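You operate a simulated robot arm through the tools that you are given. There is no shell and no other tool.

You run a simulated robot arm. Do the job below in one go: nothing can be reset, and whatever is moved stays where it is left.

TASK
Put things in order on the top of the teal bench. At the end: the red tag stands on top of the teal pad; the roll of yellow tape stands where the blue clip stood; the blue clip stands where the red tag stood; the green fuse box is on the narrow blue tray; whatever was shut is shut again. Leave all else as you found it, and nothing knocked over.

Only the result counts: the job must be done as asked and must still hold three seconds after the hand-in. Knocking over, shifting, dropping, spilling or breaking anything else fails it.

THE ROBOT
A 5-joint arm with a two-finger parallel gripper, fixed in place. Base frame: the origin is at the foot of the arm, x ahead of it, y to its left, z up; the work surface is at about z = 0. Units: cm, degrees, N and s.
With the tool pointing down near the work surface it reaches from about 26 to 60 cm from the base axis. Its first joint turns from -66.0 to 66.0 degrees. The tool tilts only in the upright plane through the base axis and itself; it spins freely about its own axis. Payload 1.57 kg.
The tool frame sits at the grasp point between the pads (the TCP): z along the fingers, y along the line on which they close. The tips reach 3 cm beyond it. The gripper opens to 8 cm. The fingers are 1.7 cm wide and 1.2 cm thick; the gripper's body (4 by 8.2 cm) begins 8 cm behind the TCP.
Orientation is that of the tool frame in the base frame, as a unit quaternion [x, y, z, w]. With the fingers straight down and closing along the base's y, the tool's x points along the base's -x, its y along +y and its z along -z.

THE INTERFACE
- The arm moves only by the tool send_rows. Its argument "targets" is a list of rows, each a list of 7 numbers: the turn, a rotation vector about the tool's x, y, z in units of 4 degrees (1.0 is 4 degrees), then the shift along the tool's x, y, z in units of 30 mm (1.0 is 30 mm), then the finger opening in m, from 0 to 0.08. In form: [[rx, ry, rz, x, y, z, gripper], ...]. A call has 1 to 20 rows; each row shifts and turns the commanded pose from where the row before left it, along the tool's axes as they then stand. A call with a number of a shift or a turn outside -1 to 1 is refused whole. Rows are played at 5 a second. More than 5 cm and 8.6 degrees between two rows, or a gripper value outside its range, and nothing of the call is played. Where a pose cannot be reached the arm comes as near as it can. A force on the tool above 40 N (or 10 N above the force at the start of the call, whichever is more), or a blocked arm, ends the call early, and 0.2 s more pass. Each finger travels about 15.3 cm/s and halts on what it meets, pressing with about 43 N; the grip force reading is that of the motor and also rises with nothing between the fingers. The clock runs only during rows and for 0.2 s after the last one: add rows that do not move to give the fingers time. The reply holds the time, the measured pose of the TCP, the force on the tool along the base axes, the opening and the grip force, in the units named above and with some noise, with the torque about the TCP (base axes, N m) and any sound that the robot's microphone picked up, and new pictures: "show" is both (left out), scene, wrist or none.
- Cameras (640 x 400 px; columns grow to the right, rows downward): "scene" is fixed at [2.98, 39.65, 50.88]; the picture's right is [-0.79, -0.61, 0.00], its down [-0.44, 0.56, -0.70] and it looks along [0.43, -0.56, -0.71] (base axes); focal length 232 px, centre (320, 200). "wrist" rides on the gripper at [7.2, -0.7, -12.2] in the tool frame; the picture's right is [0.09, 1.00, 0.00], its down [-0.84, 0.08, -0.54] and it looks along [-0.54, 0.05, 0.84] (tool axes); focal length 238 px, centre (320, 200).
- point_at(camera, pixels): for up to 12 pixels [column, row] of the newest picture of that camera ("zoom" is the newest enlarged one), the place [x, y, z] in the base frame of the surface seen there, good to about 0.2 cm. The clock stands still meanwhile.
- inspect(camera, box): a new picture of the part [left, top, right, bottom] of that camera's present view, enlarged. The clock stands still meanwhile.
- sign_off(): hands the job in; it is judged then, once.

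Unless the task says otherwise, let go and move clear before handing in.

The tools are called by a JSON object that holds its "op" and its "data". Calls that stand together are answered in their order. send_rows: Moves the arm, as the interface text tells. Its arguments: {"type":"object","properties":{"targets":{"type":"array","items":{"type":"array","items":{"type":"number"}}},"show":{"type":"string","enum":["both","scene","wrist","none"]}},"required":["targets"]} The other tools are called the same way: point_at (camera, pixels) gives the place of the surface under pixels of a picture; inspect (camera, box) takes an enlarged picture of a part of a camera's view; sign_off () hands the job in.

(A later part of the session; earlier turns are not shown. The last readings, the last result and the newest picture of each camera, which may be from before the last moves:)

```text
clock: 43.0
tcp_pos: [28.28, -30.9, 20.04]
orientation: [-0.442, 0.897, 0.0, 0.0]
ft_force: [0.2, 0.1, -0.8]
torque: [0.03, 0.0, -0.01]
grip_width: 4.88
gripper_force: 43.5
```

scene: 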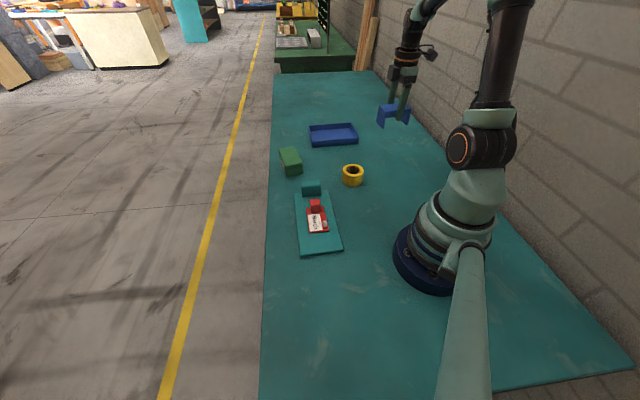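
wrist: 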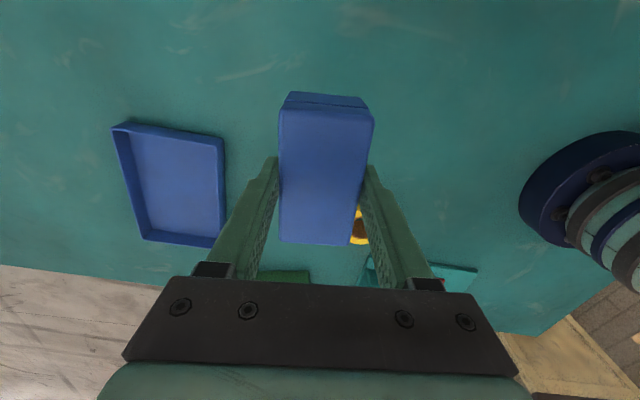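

The clip hangs over the tag's old spot. Lower 14.1 cm (0.3 short of the pick height), then creep to contact.

{"op": "send_rows", "data": {"targets": [[0, 0, 0, 0, 0, 0.9, 0.035], [0, 0, 0, 0, 0, 0.9, 0.035], [0, 0, 0, 0, 0, 0.9, 0.035], [0, 0, 0, 0, 0, 0.8, 0.035], [0, 0, 0, 0, 0, 0.6, 0.035], [0, 0, 0, 0, 0, 0.4, 0.035], [0, 0, 0, 0, 0, 0.2, 0.035], [0, 0, 0, 0, 0, 0.05, 0.035], [0, 0, 0, 0, 0, 0, 0.035]]}}

```text
clock: 45.0
tcp_pos: [28.15, -30.97, 5.79]
orientation: [-0.442, 0.897, 0.001, -0.001]
ft_force: [-0.5, -0.3, 0.5]
torque: [0.0, -0.03, -0.03]
grip_width: 4.92
gripper_force: 42.9
```

scene: 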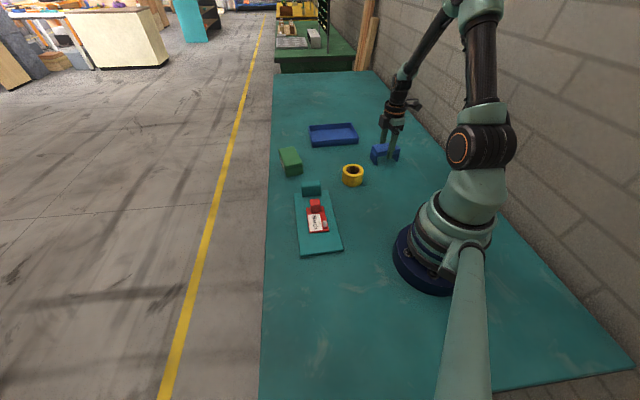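
wrist: 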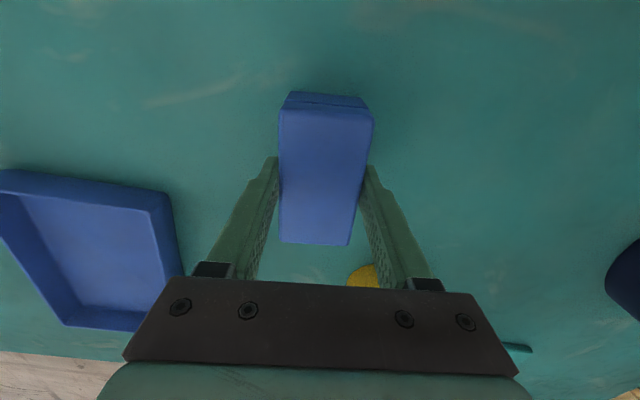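

Just short of the bench with no force. Creep 0.1 cm at a time.

{"op": "send_rows", "data": {"targets": [[0, 0, 0, 0, 0, 0.03, 0.035], [0, 0, 0, 0, 0, 0.015, 0.035], [0, 0, 0, 0, 0, 0, 0.035]], "show": "none"}}

```text
clock: 45.8
tcp_pos: [28.26, -30.97, 5.67]
orientation: [-0.442, 0.897, 0.0, 0.0]
ft_force: [-0.6, 0.4, 0.0]
torque: [0.0, 0.01, 0.04]
grip_width: 4.91
gripper_force: 43.4
```

{"op": "send_rows", "data": {"targets": [[0, 0, 0, 0, 0, 0.012, 0.035], [0, 0, 0, 0, 0, 0, 0.035]], "show": "none"}}

```text
clock: 46.4
tcp_pos: [28.19, -30.81, 5.57]
orientation: [-0.442, 0.897, 0.0, 0.0]
ft_force: [0.6, 0.4, -0.7]
torque: [0.0, -0.01, -0.04]
grip_width: 4.88
gripper_force: 43.3
```

Still no contact (force ≈ 0); a bit more.

{"op": "send_rows", "data": {"targets": [[0, 0, 0, 0, 0, 0.012, 0.035], [0, 0, 0, 0, 0, 0.01, 0.035], [0, 0, 0, 0, 0, 0, 0.035]], "show": "none"}}

```text
clock: 47.2
tcp_pos: [28.15, -30.93, 5.45]
orientation: [-0.442, 0.897, -0.001, 0.0]
ft_force: [0.3, 1.7, 5.1]
torque: [0.29, -0.14, 0.03]
grip_width: 4.92
gripper_force: 43.2
```

5 N upward: the clip touches the bench. Open and rise.

{"op": "send_rows", "data": {"targets": [[0, 0, 0, 0, 0, 0, 0.045], [0, 0, 0, 0, 0, 0, 0.06], [0, 0, 0, 0, 0, 0, 0.07], [0, 0, 0, 0, 0, 0, 0.07], [0, 0, 0, 0, 0, -0.3, 0.07], [0, 0, 0, 0, 0, -0.6, 0.07], [0, 0, 0, 0, 0, -1, 0.07], [0, 0, 0, 0, 0, -1, 0.07], [0, 0, 0, 0, 0, -1, 0.07], [0, 0, 0, 0, 0, -1, 0.07], [0, 0, 0, 0, 0, 0, 0.07]]}}

```text
clock: 49.6
tcp_pos: [27.9, -30.75, 20.37]
orientation: [-0.443, 0.897, 0.0, 0.001]
ft_force: [-0.6, -0.4, 0.4]
torque: [-0.02, -0.01, -0.02]
grip_width: 6.97
gripper_force: 0.2
```

scene: 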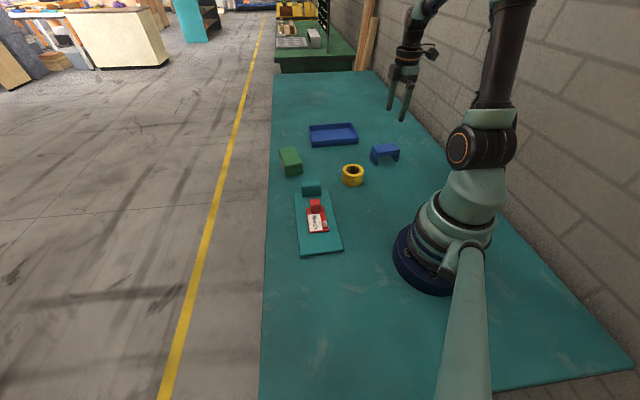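
wrist: 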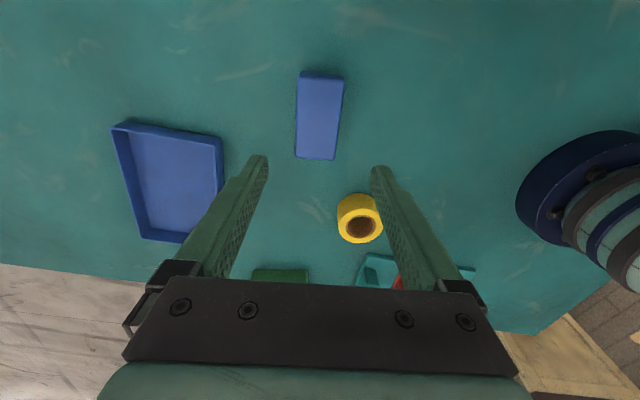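

The clip stands at (320,115) in the wrist view. I'll verify its location and measure the tape at (360,217).

{"op": "point_at", "data": {"camera": "wrist", "pixels": [[298, 80], [343, 83], [335, 157], [297, 155], [320, 120]]}}

{"op": "inspect", "data": {"camera": "wrist", "box": [325, 185, 395, 250]}}

{"op": "inspect", "data": {"camera": "scene", "box": [330, 135, 410, 195]}}

{"op": "point_at", "data": {"camera": "zoom", "pixels": [[115, 255], [250, 245], [180, 222], [185, 285], [110, 300], [265, 310], [190, 390], [320, 100], [400, 60], [546, 90], [480, 140], [345, 150]]}}

```text
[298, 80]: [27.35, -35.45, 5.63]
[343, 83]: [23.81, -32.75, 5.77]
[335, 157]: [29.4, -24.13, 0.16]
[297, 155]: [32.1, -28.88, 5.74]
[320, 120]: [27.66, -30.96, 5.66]
```

```text
6.15 times, centred on (360, 218) of wrist
```

zoom: 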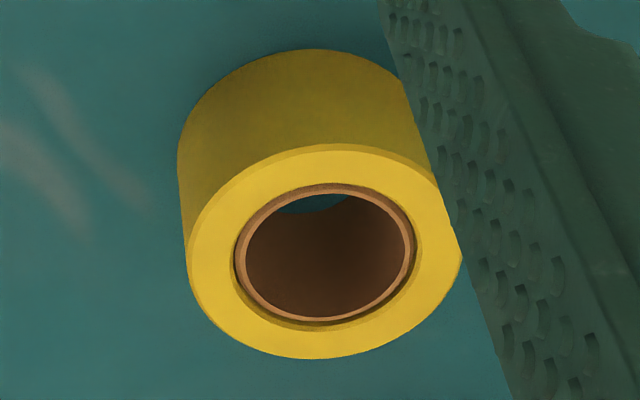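

```text
6.67 times, centred on (370, 165) of scene
```

zoom: 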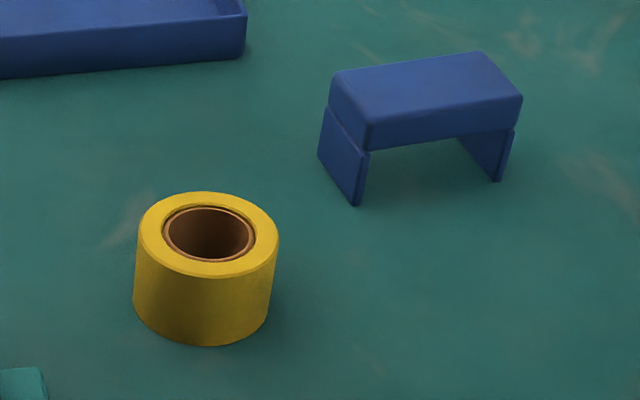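

```text
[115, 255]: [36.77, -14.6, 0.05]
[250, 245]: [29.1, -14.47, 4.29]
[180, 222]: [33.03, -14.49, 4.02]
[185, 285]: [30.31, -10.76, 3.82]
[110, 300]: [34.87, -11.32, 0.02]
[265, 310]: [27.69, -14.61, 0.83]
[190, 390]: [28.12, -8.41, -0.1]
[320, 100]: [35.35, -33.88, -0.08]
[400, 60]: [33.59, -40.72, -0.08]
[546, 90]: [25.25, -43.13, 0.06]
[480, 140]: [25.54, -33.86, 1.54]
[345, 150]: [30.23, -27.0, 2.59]
```

The clip centre is (28.0,-30.9), as wanted. Now measure the tape's rim in this zoom.

{"op": "point_at", "data": {"camera": "zoom", "pixels": [[142, 232], [274, 235], [206, 195], [207, 272], [160, 205], [255, 208], [160, 260], [255, 262], [270, 300], [200, 340], [140, 300]]}}

{"op": "inspect", "data": {"camera": "scene", "box": [370, 140, 410, 170]}}

```text
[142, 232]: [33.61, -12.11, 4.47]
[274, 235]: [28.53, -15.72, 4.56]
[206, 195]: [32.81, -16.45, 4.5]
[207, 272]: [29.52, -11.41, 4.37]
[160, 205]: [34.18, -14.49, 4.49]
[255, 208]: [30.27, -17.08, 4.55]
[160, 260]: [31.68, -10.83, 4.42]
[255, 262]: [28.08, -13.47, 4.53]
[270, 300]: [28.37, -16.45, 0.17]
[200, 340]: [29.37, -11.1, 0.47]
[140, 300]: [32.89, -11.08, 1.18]
```

```text
13.33 times, centred on (390, 155) of scene
```

zoom: 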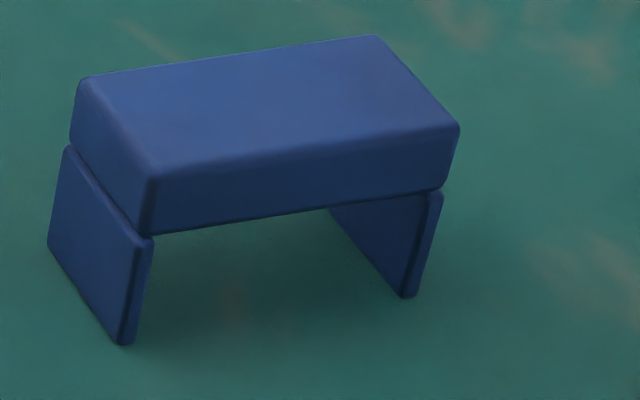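

The tape is centred at (31.1,-13.95), diameter 6.3, height 4.5. I'll move over it with the fingers fully open and lower to z≈10.

{"op": "send_rows", "data": {"targets": [[0, 0, 0, -0.847, 0.443, 0, 0.08], [0, 0, 0, -0.847, 0.443, 0, 0.08], [0, 0, 0, -0.847, 0.443, 0, 0.08], [0, 0, 0, -0.847, 0.443, 0, 0.08], [0, 0, 0, -0.847, 0.443, 0, 0.08], [0, 0, 0, -0.847, 0.443, 0, 0.08], [0, 0, 0, 0, 0, 0.85, 0.08], [0, 0, 0, 0, 0, 0.85, 0.08], [0, 0, 0, 0, 0, 0.85, 0.08], [0, 0, 0, 0, 0, 0.7, 0.08], [0, 0, 0, 0, 0, 0, 0.08]]}}

```text
clock: 52.0
tcp_pos: [31.01, -13.98, 10.18]
orientation: [-0.442, 0.897, 0.0, 0.0]
ft_force: [0.3, -0.6, -0.5]
torque: [-0.01, 0.0, 0.01]
grip_width: 7.99
gripper_force: 0.1
```

scene: 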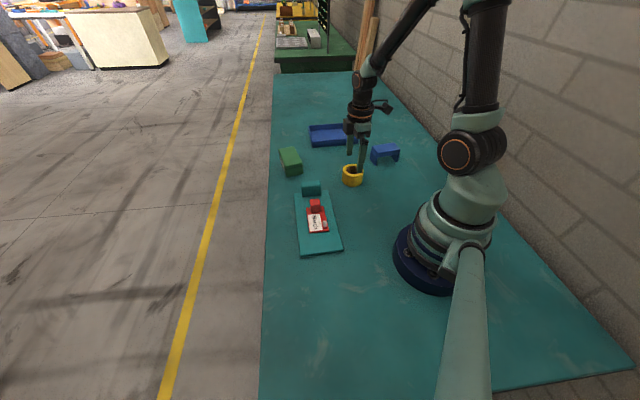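
wrist: 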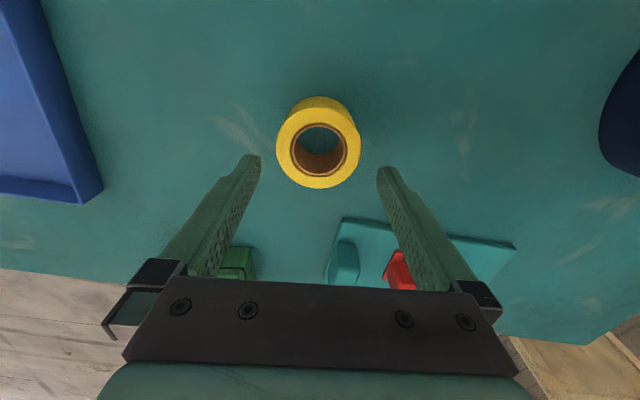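

The tape is centred between the fingers at (319,150). Descend 6 cm and close.

{"op": "send_rows", "data": {"targets": [[0, 0, 0, 0, 0, 0.5, 0.08], [0, 0, 0, 0, 0, 0.5, 0.08], [0, 0, 0, 0, 0, 0.5, 0.08], [0, 0, 0, 0, 0, 0.5, 0.08], [0, 0, 0, 0, 0, 0, 0.08], [0, 0, 0, 0, 0, 0, 0.068], [0, 0, 0, 0, 0, 0, 0.058], [0, 0, 0, 0, 0, 0, 0.05], [0, 0, 0, 0, 0, 0, 0.05]]}}

```text
clock: 54.0
tcp_pos: [30.92, -13.71, 4.48]
orientation: [-0.442, 0.897, 0.0, 0.0]
ft_force: [-1.0, -0.1, -1.0]
torque: [0.02, 0.02, -0.02]
grip_width: 6.49
gripper_force: 42.9
```

scene: 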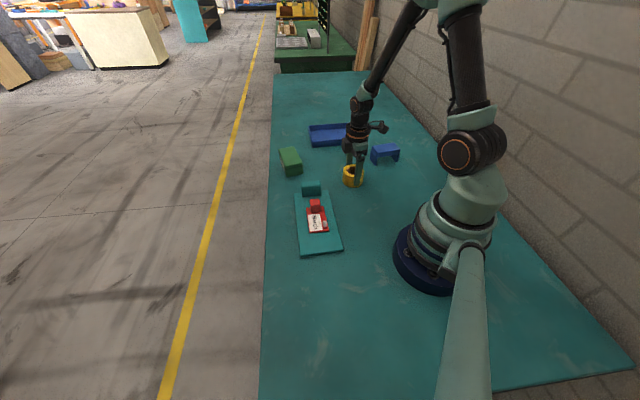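
wrist: 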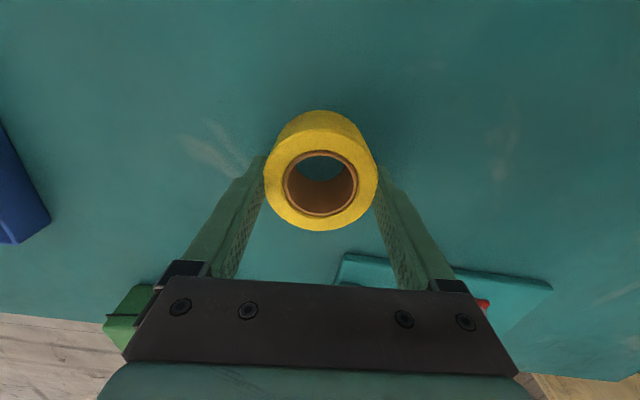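

Held at 6.49 cm. Lift and carry over the same route to the clip's old spot (18.2,26.85).

{"op": "send_rows", "data": {"targets": [[0, 0, 0, 0, 0, -0.3, 0.05], [0, 0, 0, 0, 0, -1, 0.05], [0, 0, 0, 0, 0, -1, 0.05], [0, 0, 0, 0, 0, -1, 0.05], [0, 0, 0, 0, 0, -1, 0.05], [0, 0, 0, 0, 0, -1, 0.05], [0, 0, 0, -0.848, 0.623, 0, 0.05], [0, 0, 0, -0.848, 0.623, 0, 0.05], [0, 0, 0, -0.848, 0.623, 0, 0.05], [0, 0, 0, -0.848, 0.623, 0, 0.05], [0, 0, 0, -0.848, 0.623, 0, 0.05], [0, 0, 0, -0.848, 0.623, 0, 0.05], [0, 0, 0, 0, 0, 0, 0.05]]}}

{"op": "send_rows", "data": {"targets": [[0, 0, 0, -0.385, 0.994, 0, 0.05], [0, 0, 0, -0.385, 0.994, 0, 0.05], [0, 0, 0, -0.385, 0.994, 0, 0.05], [0, 0, 0, -0.385, 0.994, 0, 0.05], [0, 0, 0, -0.385, 0.994, 0, 0.05], [0, 0, 0, -0.385, 0.994, 0, 0.05], [0, 0, 0, -0.385, 0.994, 0, 0.05], [0, 0, 0, -0.385, 0.994, 0, 0.05], [0, 0, 0, 0, 0, 0, 0.05]]}}

```text
clock: 56.8
tcp_pos: [31.77, 4.83, 20.17]
orientation: [-0.443, 0.897, -0.001, -0.001]
ft_force: [0.6, 0.6, -1.3]
torque: [0.01, 0.01, 0.01]
grip_width: 6.49
gripper_force: 43.1
```

scene: 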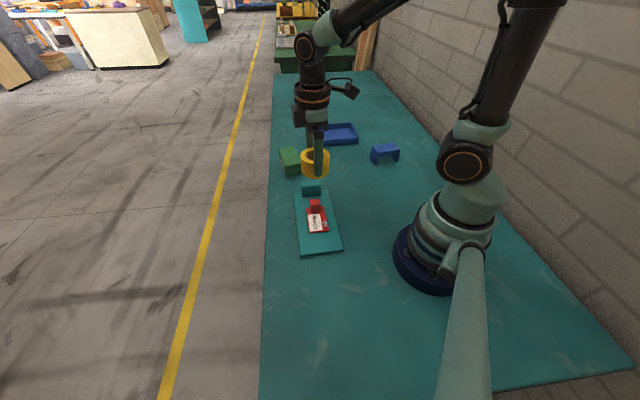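
wrist: 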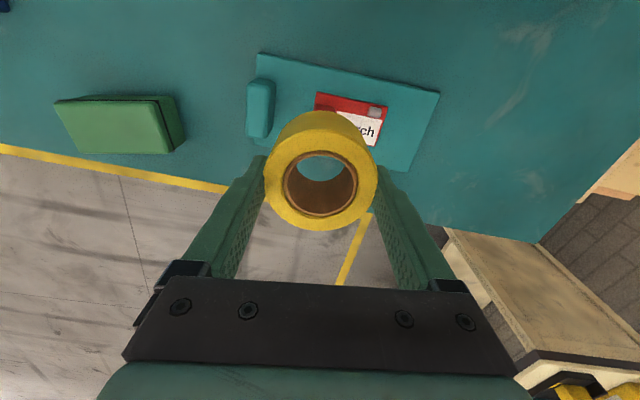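

```text
clock: 58.8
tcp_pos: [18.23, 26.95, 20.34]
orientation: [-0.443, 0.897, 0.0, 0.0]
ft_force: [-0.3, 0.2, -1.6]
torque: [0.02, -0.02, 0.0]
grip_width: 6.5
gripper_force: 43.2
```

scene: 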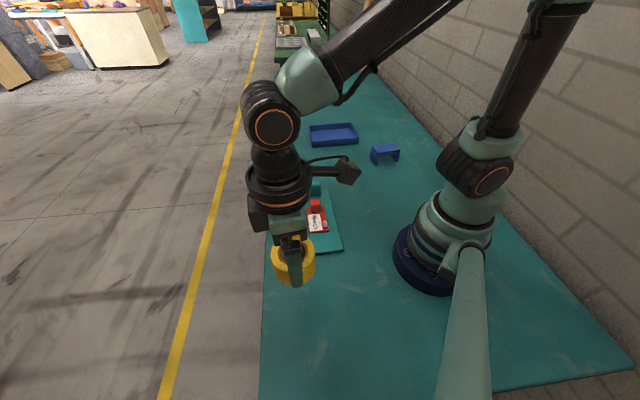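
wrist: 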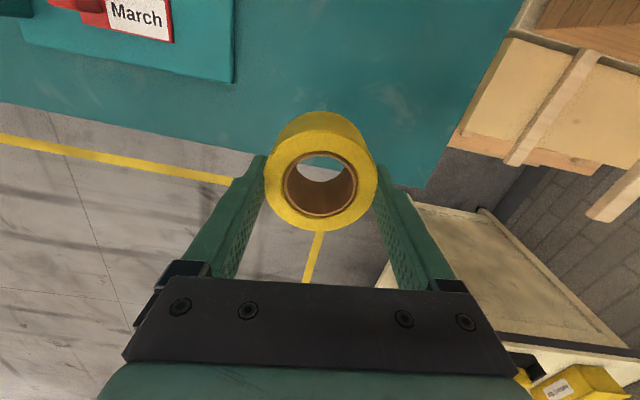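

At the clip's old spot. Lower 15.6 cm, leaving 0.3 cm to creep.

{"op": "send_rows", "data": {"targets": [[0, 0, 0, 0, 0, 0.95, 0.05], [0, 0, 0, 0, 0, 0.95, 0.05], [0, 0, 0, 0, 0, 0.95, 0.05], [0, 0, 0, 0, 0, 0.95, 0.05], [0, 0, 0, 0, 0, 0.7, 0.05], [0, 0, 0, 0, 0, 0.4, 0.05], [0, 0, 0, 0, 0, 0.25, 0.05], [0, 0, 0, 0, 0, 0.08, 0.05], [0, 0, 0, 0, 0, 0, 0.05]]}}

{"op": "send_rows", "data": {"targets": [[0, 0, 0, 0, 0, 0.02, 0.05], [0, 0, 0, 0, 0, 0.01, 0.05], [0, 0, 0, 0, 0, 0, 0.05]], "show": "none"}}

```text
clock: 60.8
tcp_pos: [18.28, 26.93, 4.74]
orientation: [-0.443, 0.897, 0.0, 0.0]
ft_force: [-0.1, 0.2, -1.6]
torque: [0.0, 0.02, 0.0]
grip_width: 6.5
gripper_force: 43.2
```

scene: 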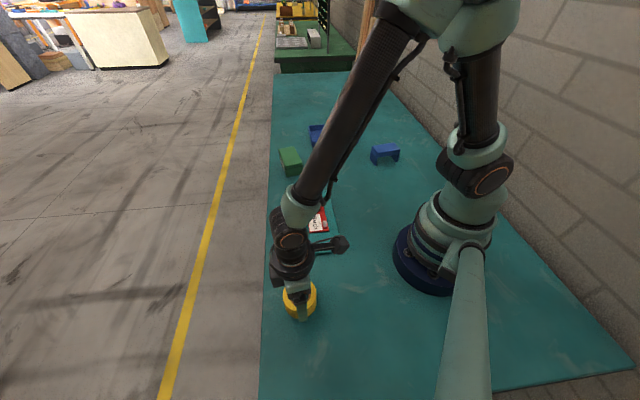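
wrist: 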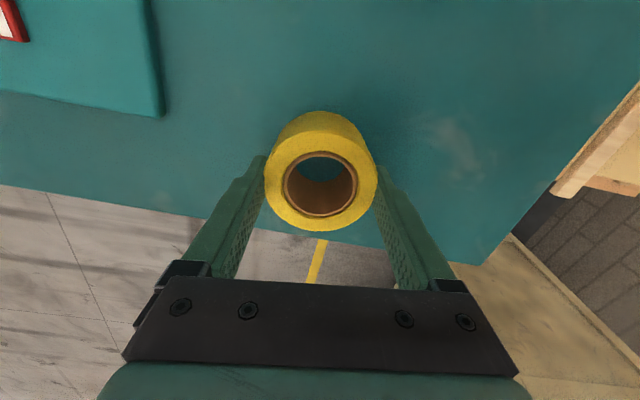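

```text
clock: 61.6
tcp_pos: [18.25, 26.94, 4.65]
orientation: [-0.442, 0.897, 0.0, 0.0]
ft_force: [0.1, 0.1, -1.0]
torque: [0.0, -0.03, 0.01]
grip_width: 6.46
gripper_force: 43.3
```

No contact yet; 0.12 cm remains to the pick height. Creep on.

{"op": "send_rows", "data": {"targets": [[0, 0, 0, 0, 0, 0.02, 0.05], [0, 0, 0, 0, 0, 0, 0.05]], "show": "none"}}

{"op": "send_rows", "data": {"targets": [[0, 0, 0, 0, 0, 0.012, 0.05], [0, 0, 0, 0, 0, 0, 0.05]], "show": "none"}}

```text
clock: 62.2
tcp_pos: [18.35, 26.9, 4.57]
orientation: [-0.443, 0.897, 0.001, 0.0]
ft_force: [0.0, 0.1, 0.4]
torque: [0.01, 0.01, -0.01]
grip_width: 6.47
gripper_force: 43.1
```

```text
clock: 62.8
tcp_pos: [18.26, 27.0, 4.43]
orientation: [-0.442, 0.897, 0.0, 0.0]
ft_force: [-4.4, -3.0, 14.8]
torque: [-0.05, 0.16, 0.01]
grip_width: 6.5
gripper_force: 42.6
```

14.8 N: the tape is down. Ease off, open and rise.

{"op": "send_rows", "data": {"targets": [[0, 0, 0, 0, 0, -0.008, 0.05], [0, 0, 0, 0, 0, 0, 0.07], [0, 0, 0, 0, 0, 0, 0.08], [0, 0, 0, 0, 0, 0, 0.08], [0, 0, 0, 0, 0, -0.3, 0.08], [0, 0, 0, 0, 0, -0.6, 0.08], [0, 0, 0, 0, 0, -1, 0.08], [0, 0, 0, 0, 0, -1, 0.08], [0, 0, 0, 0, 0, -1, 0.08], [0, 0, 0, 0, 0, -1, 0.08], [0, 0, 0, 0, 0, -0.5, 0.08], [0, 0, 0, 0, 0, 0, 0.08]]}}

```text
clock: 65.4
tcp_pos: [18.34, 26.91, 20.77]
orientation: [-0.442, 0.897, 0.0, 0.001]
ft_force: [0.4, -0.8, 0.0]
torque: [-0.02, -0.02, -0.01]
grip_width: 7.98
gripper_force: 0.2
```

scene: 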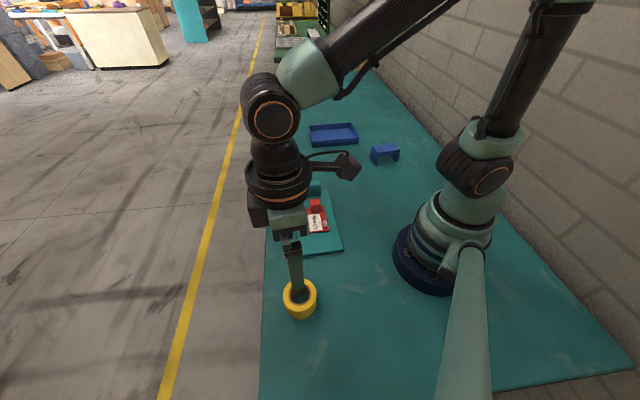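
wrist: 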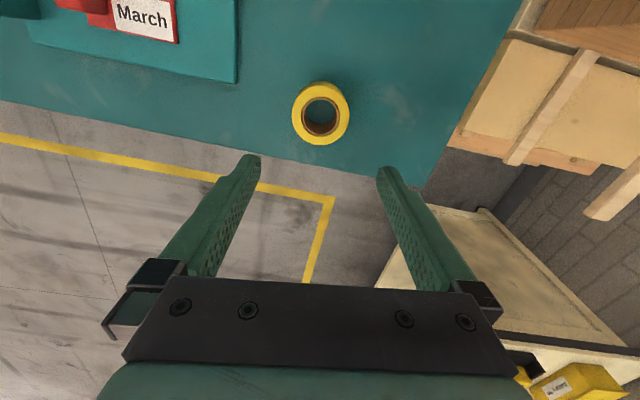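

The tape stands at the clip's old place. Now I go back around and spin toward the green box to look at it.

{"op": "send_rows", "data": {"targets": [[0, 0, 0, 0.385, -0.994, 0, 0.08], [0, 0, 0, 0.385, -0.994, 0, 0.08], [0, 0, 0, 0.385, -0.994, 0, 0.08], [0, 0, 0, 0.385, -0.994, 0, 0.08], [0, 0, 0, 0.385, -0.994, 0, 0.08], [0, 0, 0, 0.385, -0.994, 0, 0.08], [0, 0, 0, 0.385, -0.994, 0, 0.08], [0, 0, 0, 0.385, -0.994, 0, 0.08], [0, 0, 1, 0, 0, 0, 0.08], [0, 0, 1, 0, 0, 0, 0.08], [0, 0, 1, 0, 0, 0, 0.08], [0, 0, 1, 0, 0, 0, 0.08], [0, 0, 1, 0, 0, 0, 0.08], [0, 0, 1, 0, 0, 0, 0.08], [0, 0, 1, 0, 0, 0, 0.08], [0, 0, 1, 0, 0, 0, 0.08], [0, 0, 1, 0, 0, 0, 0.08], [0, 0, 1, 0, 0, 0, 0.08], [0, 0, 1, 0, 0, 0, 0.08], [0, 0, 1, 0, 0, 0, 0.08]], "show": "none"}}

{"op": "send_rows", "data": {"targets": [[0, 0, 1, 0, 0, 0, 0.08], [0, 0, 1, 0, 0, 0, 0.08], [0, 0, 1, 0, 0, 0, 0.08], [0, 0, 1, 0, 0, 0, 0.08], [0, 0, 1, 0, 0, 0, 0.08], [0, 0, 1, 0, 0, 0, 0.08], [0, 0, 1, 0, 0, 0, 0.08], [0, 0, 1, 0, 0, 0, 0.08], [0, 0, 1, 0, 0, 0, 0.08], [0, 0, 0, 0, 0, 0, 0.08]]}}

```text
clock: 69.6
tcp_pos: [31.48, 4.93, 20.72]
orientation: [-0.039, 0.999, 0.0, 0.001]
ft_force: [-0.1, -0.4, -0.6]
torque: [-0.01, -0.02, 0.02]
grip_width: 8.0
gripper_force: 0.1
```

```text
clock: 71.8
tcp_pos: [31.55, 4.84, 20.59]
orientation: [0.273, 0.962, 0.001, -0.001]
ft_force: [0.9, 0.8, -0.3]
torque: [-0.02, 0.0, 0.03]
grip_width: 8.01
gripper_force: 0.0
```

scene: 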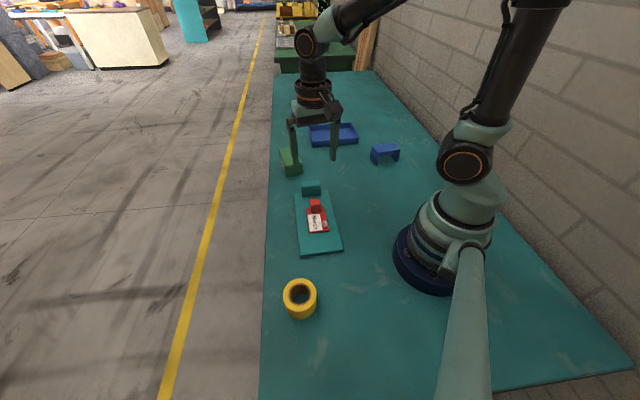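
wrist: 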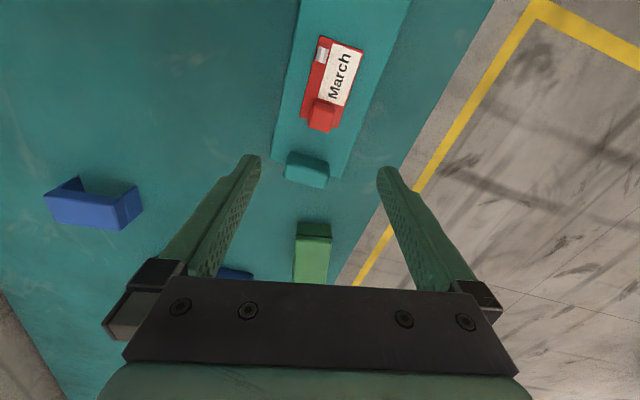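

The box is dead ahead at (313,255), partly hidden by the gripper body. I'll move forward about 11 cm to see it whole.

{"op": "send_rows", "data": {"targets": [[0, 0, 0, -0.91, 0.06, 0, 0.08], [0, 0, 0, -0.91, 0.06, 0, 0.08], [0, 0, 0, -0.91, 0.06, 0, 0.08], [0, 0, 0, -0.91, 0.06, 0, 0.08], [0, 0, 0, 0, 0, 0, 0.08]]}}

{"op": "inspect", "data": {"camera": "wrist", "box": [255, 120, 385, 250]}}

{"op": "inspect", "data": {"camera": "scene", "box": [265, 130, 325, 190]}}

```text
clock: 73.0
tcp_pos: [41.14, -0.35, 20.54]
orientation: [0.271, 0.962, 0.001, 0.0]
ft_force: [0.6, 0.9, -0.1]
torque: [0.01, -0.02, -0.02]
grip_width: 8.03
gripper_force: 0.1
```

scene: 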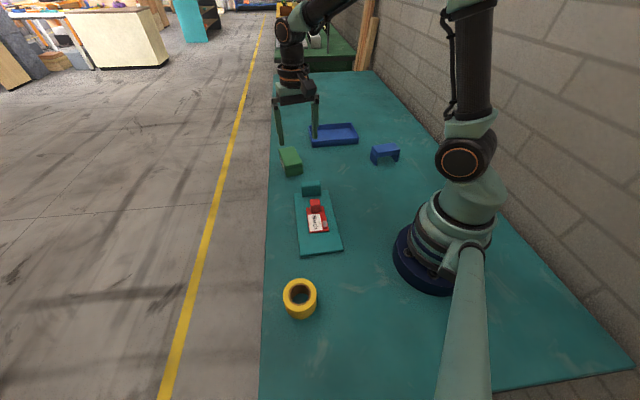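
wrist: 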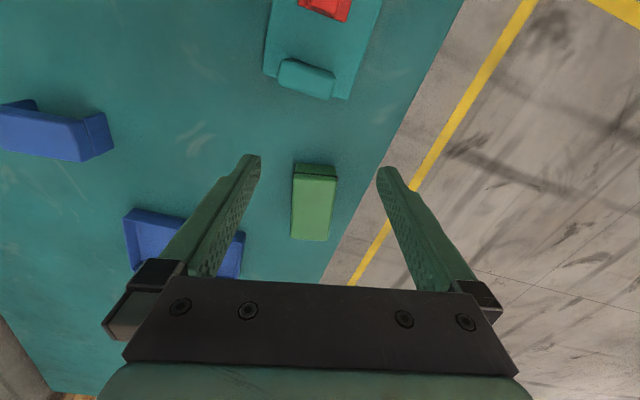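

```text
3.08 times, centred on (320, 185) of wrist
```

zoom: 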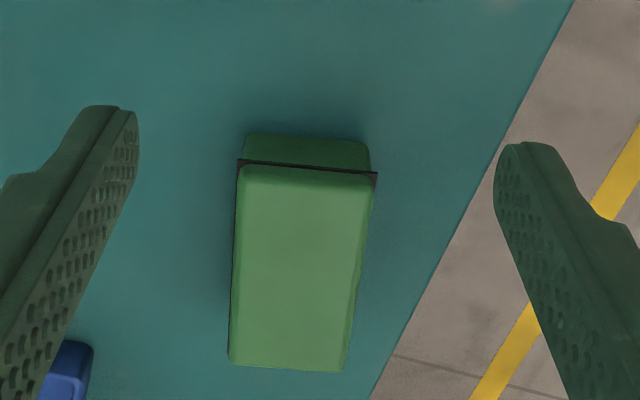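

```text
6.67 times, centred on (295, 160) of scene
```

zoom: 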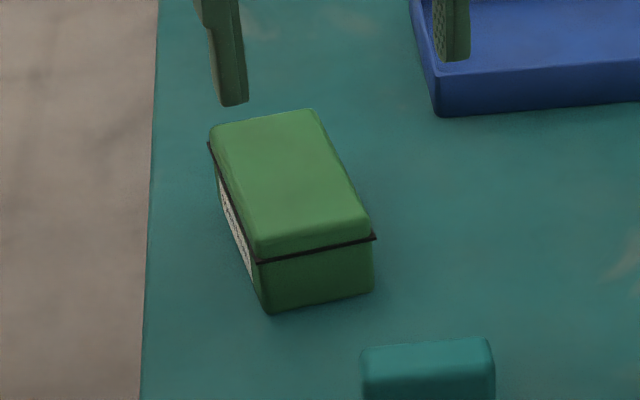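

The box has a dark lid seam all round and is shut. Measuring its corners in both views.

{"op": "point_at", "data": {"camera": "zoom", "pixels": [[214, 132], [313, 112], [368, 220], [260, 248], [290, 175], [209, 145], [374, 238], [260, 262], [268, 310], [372, 290], [225, 190], [320, 250]]}}

{"op": "point_at", "data": {"camera": "wrist", "pixels": [[295, 174], [335, 178], [326, 238], [293, 236], [313, 205], [294, 172], [336, 176], [305, 165], [306, 171], [325, 165]]}}

```text
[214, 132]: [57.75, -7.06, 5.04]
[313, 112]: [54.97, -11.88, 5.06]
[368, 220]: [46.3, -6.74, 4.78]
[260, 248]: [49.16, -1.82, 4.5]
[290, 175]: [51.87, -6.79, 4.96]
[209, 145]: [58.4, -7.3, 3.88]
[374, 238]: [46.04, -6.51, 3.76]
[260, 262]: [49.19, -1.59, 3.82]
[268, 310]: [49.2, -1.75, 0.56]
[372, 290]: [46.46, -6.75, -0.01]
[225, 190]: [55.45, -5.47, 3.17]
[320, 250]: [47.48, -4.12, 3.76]
```

```text
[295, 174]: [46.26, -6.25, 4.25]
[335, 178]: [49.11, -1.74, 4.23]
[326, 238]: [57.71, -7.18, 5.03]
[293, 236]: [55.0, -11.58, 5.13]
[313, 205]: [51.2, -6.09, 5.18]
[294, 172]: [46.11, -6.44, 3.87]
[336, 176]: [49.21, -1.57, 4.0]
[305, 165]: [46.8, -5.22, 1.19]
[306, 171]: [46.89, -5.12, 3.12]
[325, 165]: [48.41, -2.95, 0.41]
```

The box is 10.8 x 5.8 cm (with its seam flange at z 3.85), centred at (52.1,-6.85), long axis at -32°. I'll move over it and lower to z≈12.

{"op": "send_rows", "data": {"targets": [[0, 0, 0.22, -0.85, 0.012, 0, 0.08], [0, 0, 0, -0.85, 0.012, 0, 0.08], [0, 0, 0, -0.85, 0.012, 0, 0.08], [0, 0, 0, -0.85, 0.012, 0, 0.08], [0, 0, 0, -0.85, 0.012, 0, 0.08], [0, 0, 0, 0, 0, 0.95, 0.08], [0, 0, 0, 0, 0, 0.95, 0.08], [0, 0, 0, 0, 0, 0.95, 0.08], [0, 0, 0, 0, 0, 0, 0.08]]}}

{"op": "inspect", "data": {"camera": "wrist", "box": [240, 60, 400, 220]}}

```text
clock: 75.0
tcp_pos: [52.13, -6.58, 12.05]
orientation: [0.279, 0.96, 0.0, 0.0]
ft_force: [0.0, 0.4, -0.4]
torque: [0.01, 0.01, -0.02]
grip_width: 7.99
gripper_force: 0.2
```

scene: 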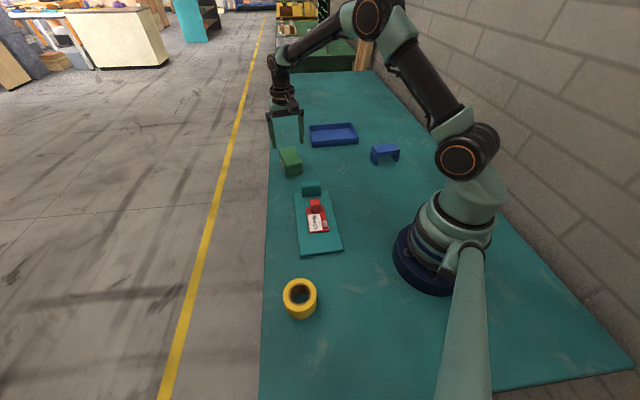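
wrist: 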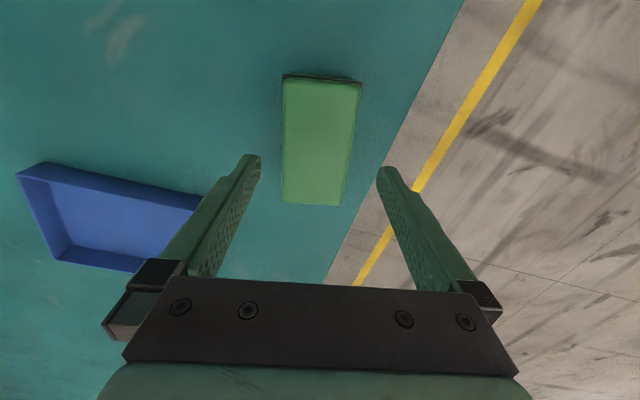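

```text
2.50 times, centred on (320, 140) of wrist
```

zoom: 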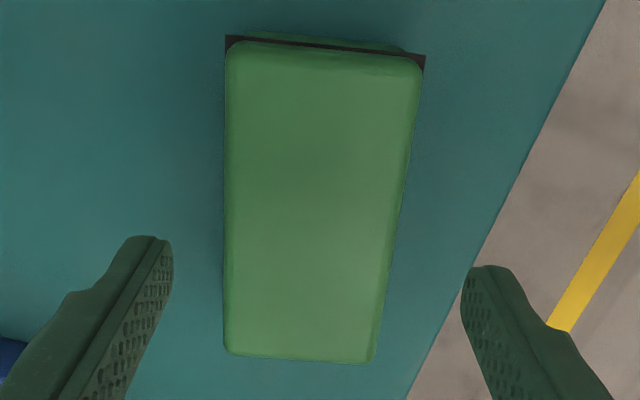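

{"op": "point_at", "data": {"camera": "zoom", "pixels": [[230, 70], [420, 80], [375, 358], [228, 350], [310, 200], [228, 40], [423, 60]]}}

```text
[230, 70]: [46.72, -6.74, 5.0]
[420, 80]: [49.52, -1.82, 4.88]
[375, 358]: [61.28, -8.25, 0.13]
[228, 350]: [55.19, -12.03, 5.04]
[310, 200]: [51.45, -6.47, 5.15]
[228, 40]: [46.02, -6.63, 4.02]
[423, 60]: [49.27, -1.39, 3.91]
```

Aligned. Descend to z≈5.9 (tips at 2.9, above where the tray rim will be) and close.

{"op": "send_rows", "data": {"targets": [[0, 0, 0, 0, 0, 0.6, 0.08], [0, 0, 0, 0, 0, 0.6, 0.08], [0, 0, 0, 0, 0, 0.5, 0.08], [0, 0, 0, 0, 0, 0.37, 0.08], [0, 0, 0, 0, 0, 0, 0.08], [0, 0, 0, 0, 0, 0, 0.066], [0, 0, 0, 0, 0, 0, 0.055], [0, 0, 0, 0, 0, 0, 0.045], [0, 0, 0, 0, 0, 0, 0.045]]}}

{"op": "inspect", "data": {"camera": "scene", "box": [255, 100, 335, 190]}}

```text
clock: 77.0
tcp_pos: [52.17, -6.82, 5.94]
orientation: [0.279, 0.96, 0.0, 0.0]
ft_force: [1.2, -0.5, -0.8]
torque: [0.01, 0.03, -0.02]
grip_width: 5.93
gripper_force: 42.9
```

scene: 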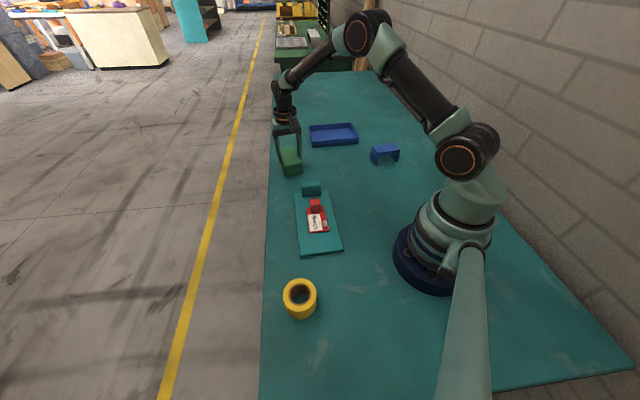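
wrist: 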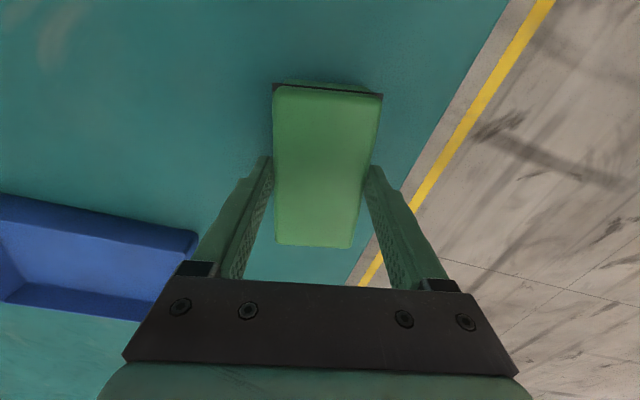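

```text
4.44 times, centred on (295, 145) of scene
```

zoom: 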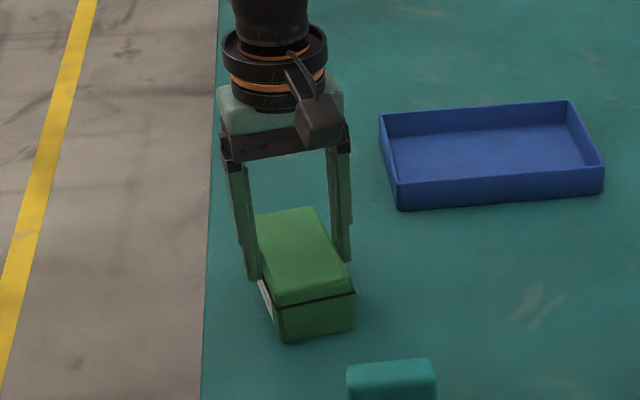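

Gripped at 5.93 cm on the flange. Lift gently about 3 cm and check that lid and body come together, level.

{"op": "send_rows", "data": {"targets": [[0, 0, 0, 0, 0, -0.1, 0.045], [0, 0, 0, 0, 0, -0.2, 0.045], [0, 0, 0, 0, 0, -0.35, 0.045], [0, 0, 0, 0, 0, -0.35, 0.045], [0, 0, 0, 0, 0, 0, 0.045]]}}

{"op": "inspect", "data": {"camera": "scene", "box": [255, 100, 335, 190]}}

```text
clock: 78.2
tcp_pos: [52.14, -6.72, 8.9]
orientation: [0.279, 0.96, -0.001, 0.0]
ft_force: [0.1, 0.0, -1.2]
torque: [0.0, -0.02, -0.03]
grip_width: 5.89
gripper_force: 43.3
```

scene: 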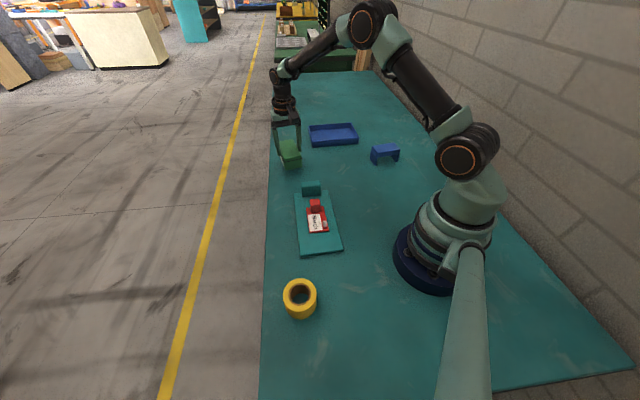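
wrist: 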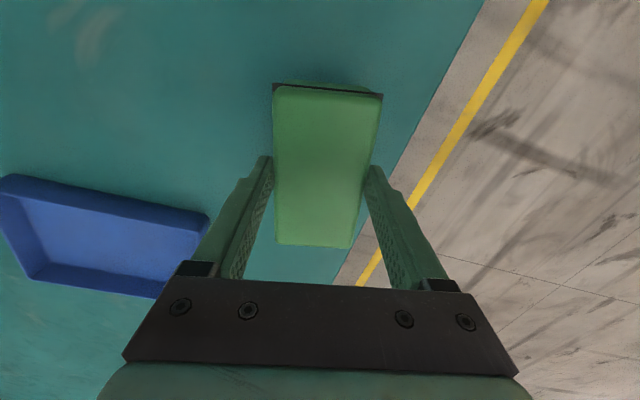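

```text
4.44 times, centred on (295, 145) of scene
```

zoom: 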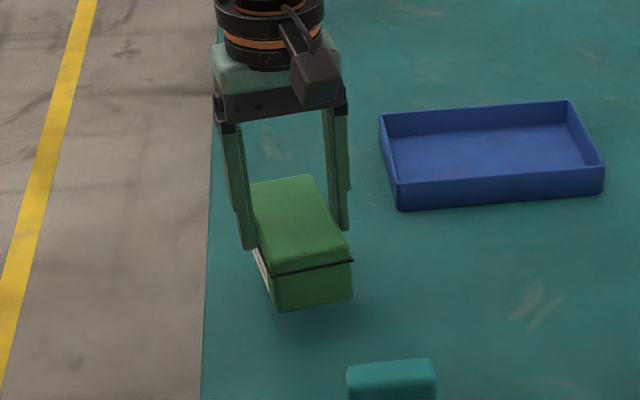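

Lid and body rise together and level. I'll measure the tray's rim and floor more finely in this zoom.

{"op": "point_at", "data": {"camera": "zoom", "pixels": [[381, 115], [567, 103], [601, 163], [398, 184], [388, 130], [565, 118], [592, 163], [402, 178], [490, 150], [500, 176], [475, 109], [480, 135]]}}

{"op": "point_at", "data": {"camera": "wrist", "pixels": [[207, 215], [199, 219], [60, 181], [100, 230], [30, 230], [100, 200], [160, 210]]}}

```text
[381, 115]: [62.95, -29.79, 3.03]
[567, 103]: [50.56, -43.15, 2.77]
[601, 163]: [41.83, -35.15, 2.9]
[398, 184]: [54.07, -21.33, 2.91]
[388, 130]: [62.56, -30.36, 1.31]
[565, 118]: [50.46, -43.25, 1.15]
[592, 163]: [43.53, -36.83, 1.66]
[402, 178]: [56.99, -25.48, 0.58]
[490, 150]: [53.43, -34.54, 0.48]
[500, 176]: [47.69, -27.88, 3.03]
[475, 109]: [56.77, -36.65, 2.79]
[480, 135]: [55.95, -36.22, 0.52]
```

```text
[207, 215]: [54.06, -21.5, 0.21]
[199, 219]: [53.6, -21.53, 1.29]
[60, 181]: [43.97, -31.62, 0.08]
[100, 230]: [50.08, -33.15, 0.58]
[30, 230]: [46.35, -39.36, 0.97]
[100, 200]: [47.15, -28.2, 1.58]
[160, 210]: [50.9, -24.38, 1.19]
```

Tray centre ≈ (52.2,-32.5), long axis at 47.7°, floor z 0.55, rim z 3.0. The box must lie along the tray; I'll lift to z≈13 and spin it 80°, then carry it to a spot at (49.8,-32.3), within reach and inside the rim.

{"op": "send_rows", "data": {"targets": [[0, 0, 0, 0, 0, -0.7, 0.045], [0, 0, 0, 0, 0, -0.7, 0.045], [0, 0, -0.9965, 0, 0, 0, 0.045], [0, 0, -0.9965, 0, 0, 0, 0.045], [0, 0, -0.9965, 0, 0, 0, 0.045], [0, 0, -0.9965, 0, 0, 0, 0.045], [0, 0, -0.9965, 0, 0, 0, 0.045], [0, 0, -0.9965, 0, 0, 0, 0.045], [0, 0, -0.9965, 0, 0, 0, 0.045], [0, 0, -0.9965, 0, 0, 0, 0.045], [0, 0, -0.9965, 0, 0, 0, 0.045], [0, 0, -0.9965, 0, 0, 0, 0.045], [0, 0, -0.9965, 0, 0, 0, 0.045], [0, 0, -0.9965, 0, 0, 0, 0.045], [0, 0, -0.9965, 0, 0, 0, 0.045], [0, 0, -0.9965, 0, 0, 0, 0.045], [0, 0, -0.9965, 0, 0, 0, 0.045], [0, 0, -0.9965, 0, 0, 0, 0.045], [0, 0, -0.9965, 0, 0, 0, 0.045], [0, 0, -0.9965, 0, 0, 0, 0.045]]}}

{"op": "send_rows", "data": {"targets": [[0, 0, -0.9965, 0, 0, 0, 0.045], [0, 0, -0.9965, 0, 0, 0, 0.045], [0, 0, 0, 0, 0, 0, 0.045]]}}

```text
clock: 82.4
tcp_pos: [52.21, -6.61, 13.18]
orientation: [-0.337, 0.941, 0.0, 0.0]
ft_force: [0.1, 1.2, -0.9]
torque: [-0.01, 0.01, -0.03]
grip_width: 5.94
gripper_force: 43.5
```

scene: 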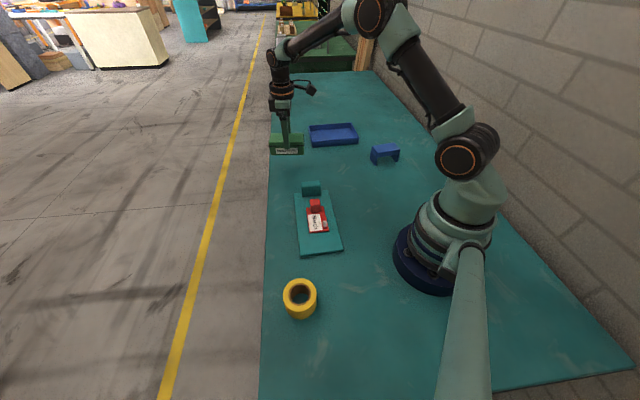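
wrist: 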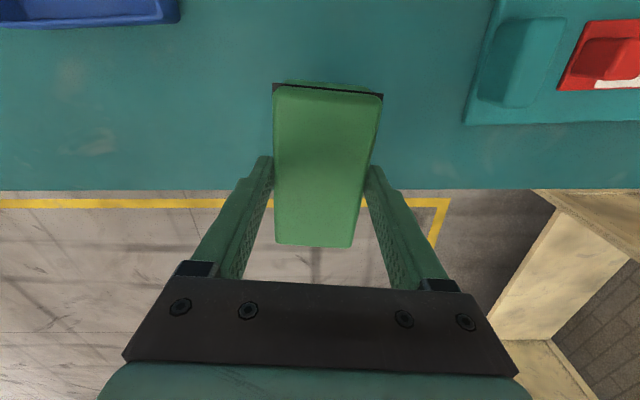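

```text
clock: 83.2
tcp_pos: [51.98, -6.64, 13.1]
orientation: [-0.403, 0.915, 0.0, 0.0]
ft_force: [-0.6, -0.7, -1.7]
torque: [0.02, -0.01, -0.01]
grip_width: 5.93
gripper_force: 43.3
```

scene: 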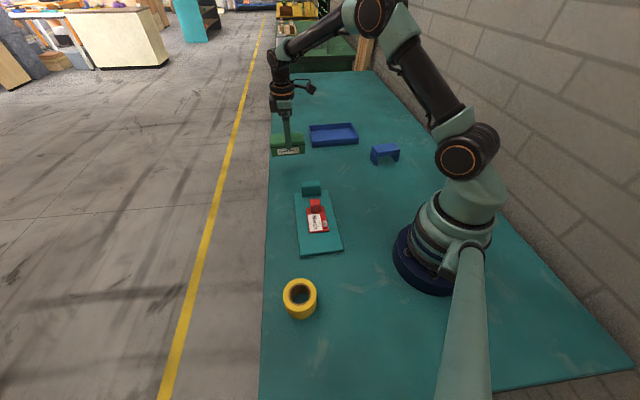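
wrist: 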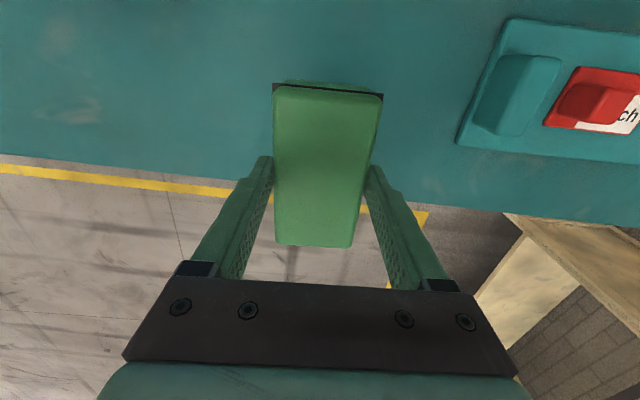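

The box is turned to 47.5° and still held. Carry it over to the tray.

{"op": "send_rows", "data": {"targets": [[0, 0, 0, 0.8475, -0.649, 0, 0.045], [0, 0, 0, 0.8475, -0.649, 0, 0.045], [0, 0, 0, 0.8475, -0.649, 0, 0.045], [0, 0, 0, 0.8475, -0.649, 0, 0.045], [0, 0, 0, 0.8475, -0.649, 0, 0.045], [0, 0, 0, 0.8475, -0.649, 0, 0.045], [0, 0, 0, 0.8475, -0.649, 0, 0.045], [0, 0, 0, 0.8475, -0.649, 0, 0.045], [0, 0, 0, 0, 0, 0, 0.045], [0, 0, 0, 0, 0, 0, 0.045]]}}

{"op": "inspect", "data": {"camera": "scene", "box": [285, 80, 385, 160]}}

```text
clock: 85.4
tcp_pos: [49.82, -32.05, 13.12]
orientation: [-0.402, 0.916, 0.0, 0.0]
ft_force: [0.8, -0.1, -1.0]
torque: [0.0, 0.02, 0.02]
grip_width: 5.92
gripper_force: 43.3
```

scene: 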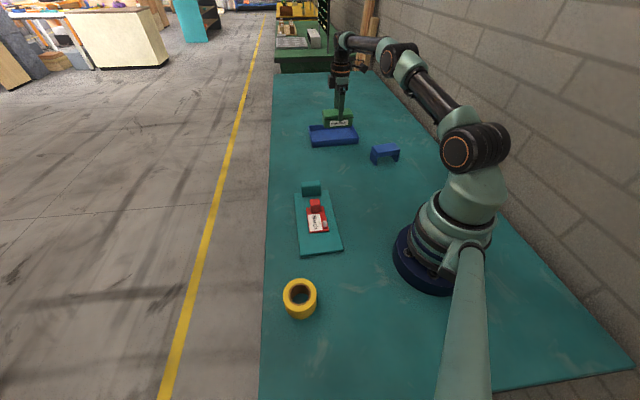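
wrist: 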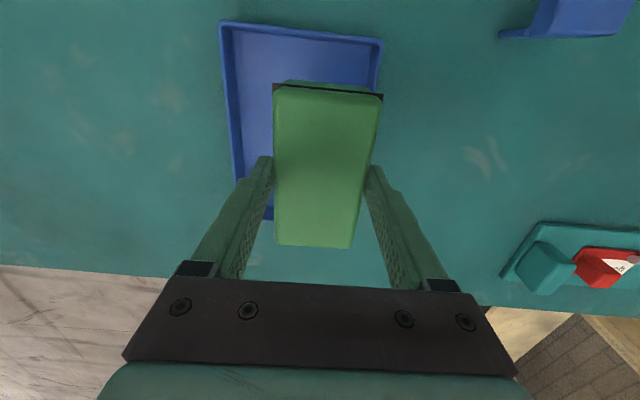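

```text
5.00 times, centred on (335, 120) of scene
```

zoom: 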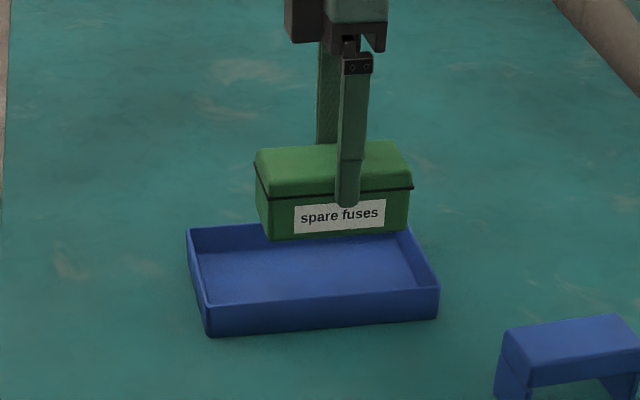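

Position is reached (49.8,-32.05). Nudge 0.4 cm toward the tray's middle, lower until the box bottom is just above the rim, and check clearances.

{"op": "send_rows", "data": {"targets": [[0, 0, 0, 0, -0.13, 0, 0.045], [0, 0, 0, 0, 0, 0.5, 0.045], [0, 0, 0, 0, 0, 0.5, 0.045], [0, 0, 0, 0, 0, 0.2, 0.045], [0, 0, 0, 0, 0, 0, 0.045], [0, 0, 0, 0, 0, 0, 0.045]]}}

{"op": "inspect", "data": {"camera": "scene", "box": [295, 95, 375, 155]}}

{"op": "inspect", "data": {"camera": "wrist", "box": [190, 10, 430, 250]}}

```text
clock: 86.8
tcp_pos: [50.07, -32.43, 9.51]
orientation: [-0.403, 0.915, 0.0, 0.0]
ft_force: [0.1, 0.8, -1.1]
torque: [-0.02, 0.03, 0.02]
grip_width: 5.88
gripper_force: 43.3
```

scene: 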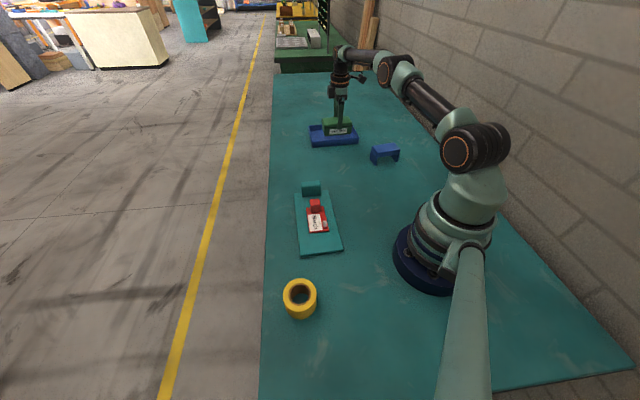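
wrist: 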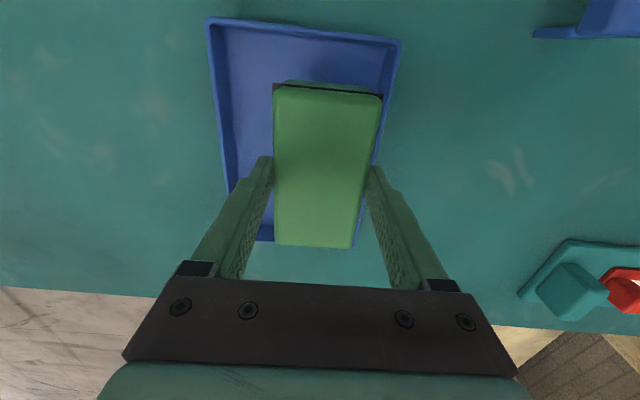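

```text
6.67 times, centred on (335, 125) of scene
```

zoom: 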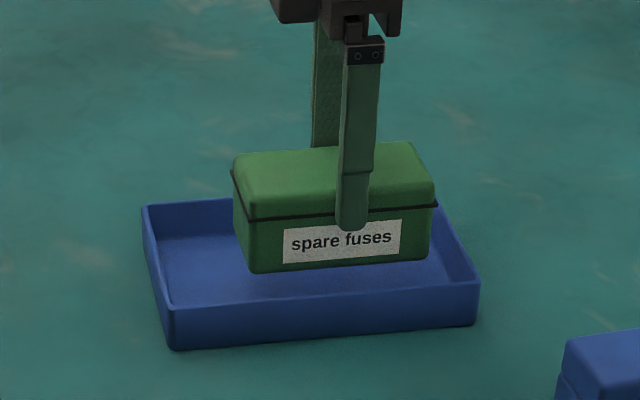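

```text
1.67 times, centred on (310, 130) of wrist
```

zoom: 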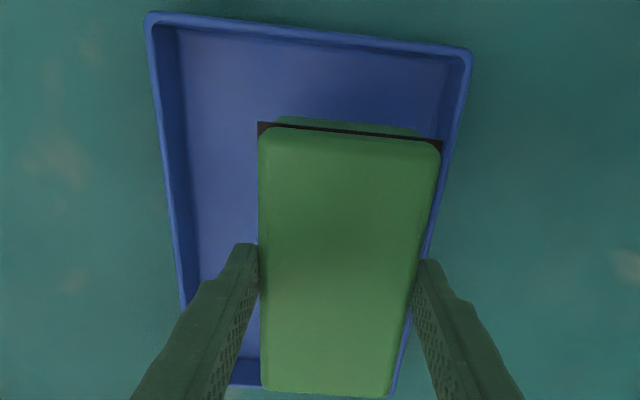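

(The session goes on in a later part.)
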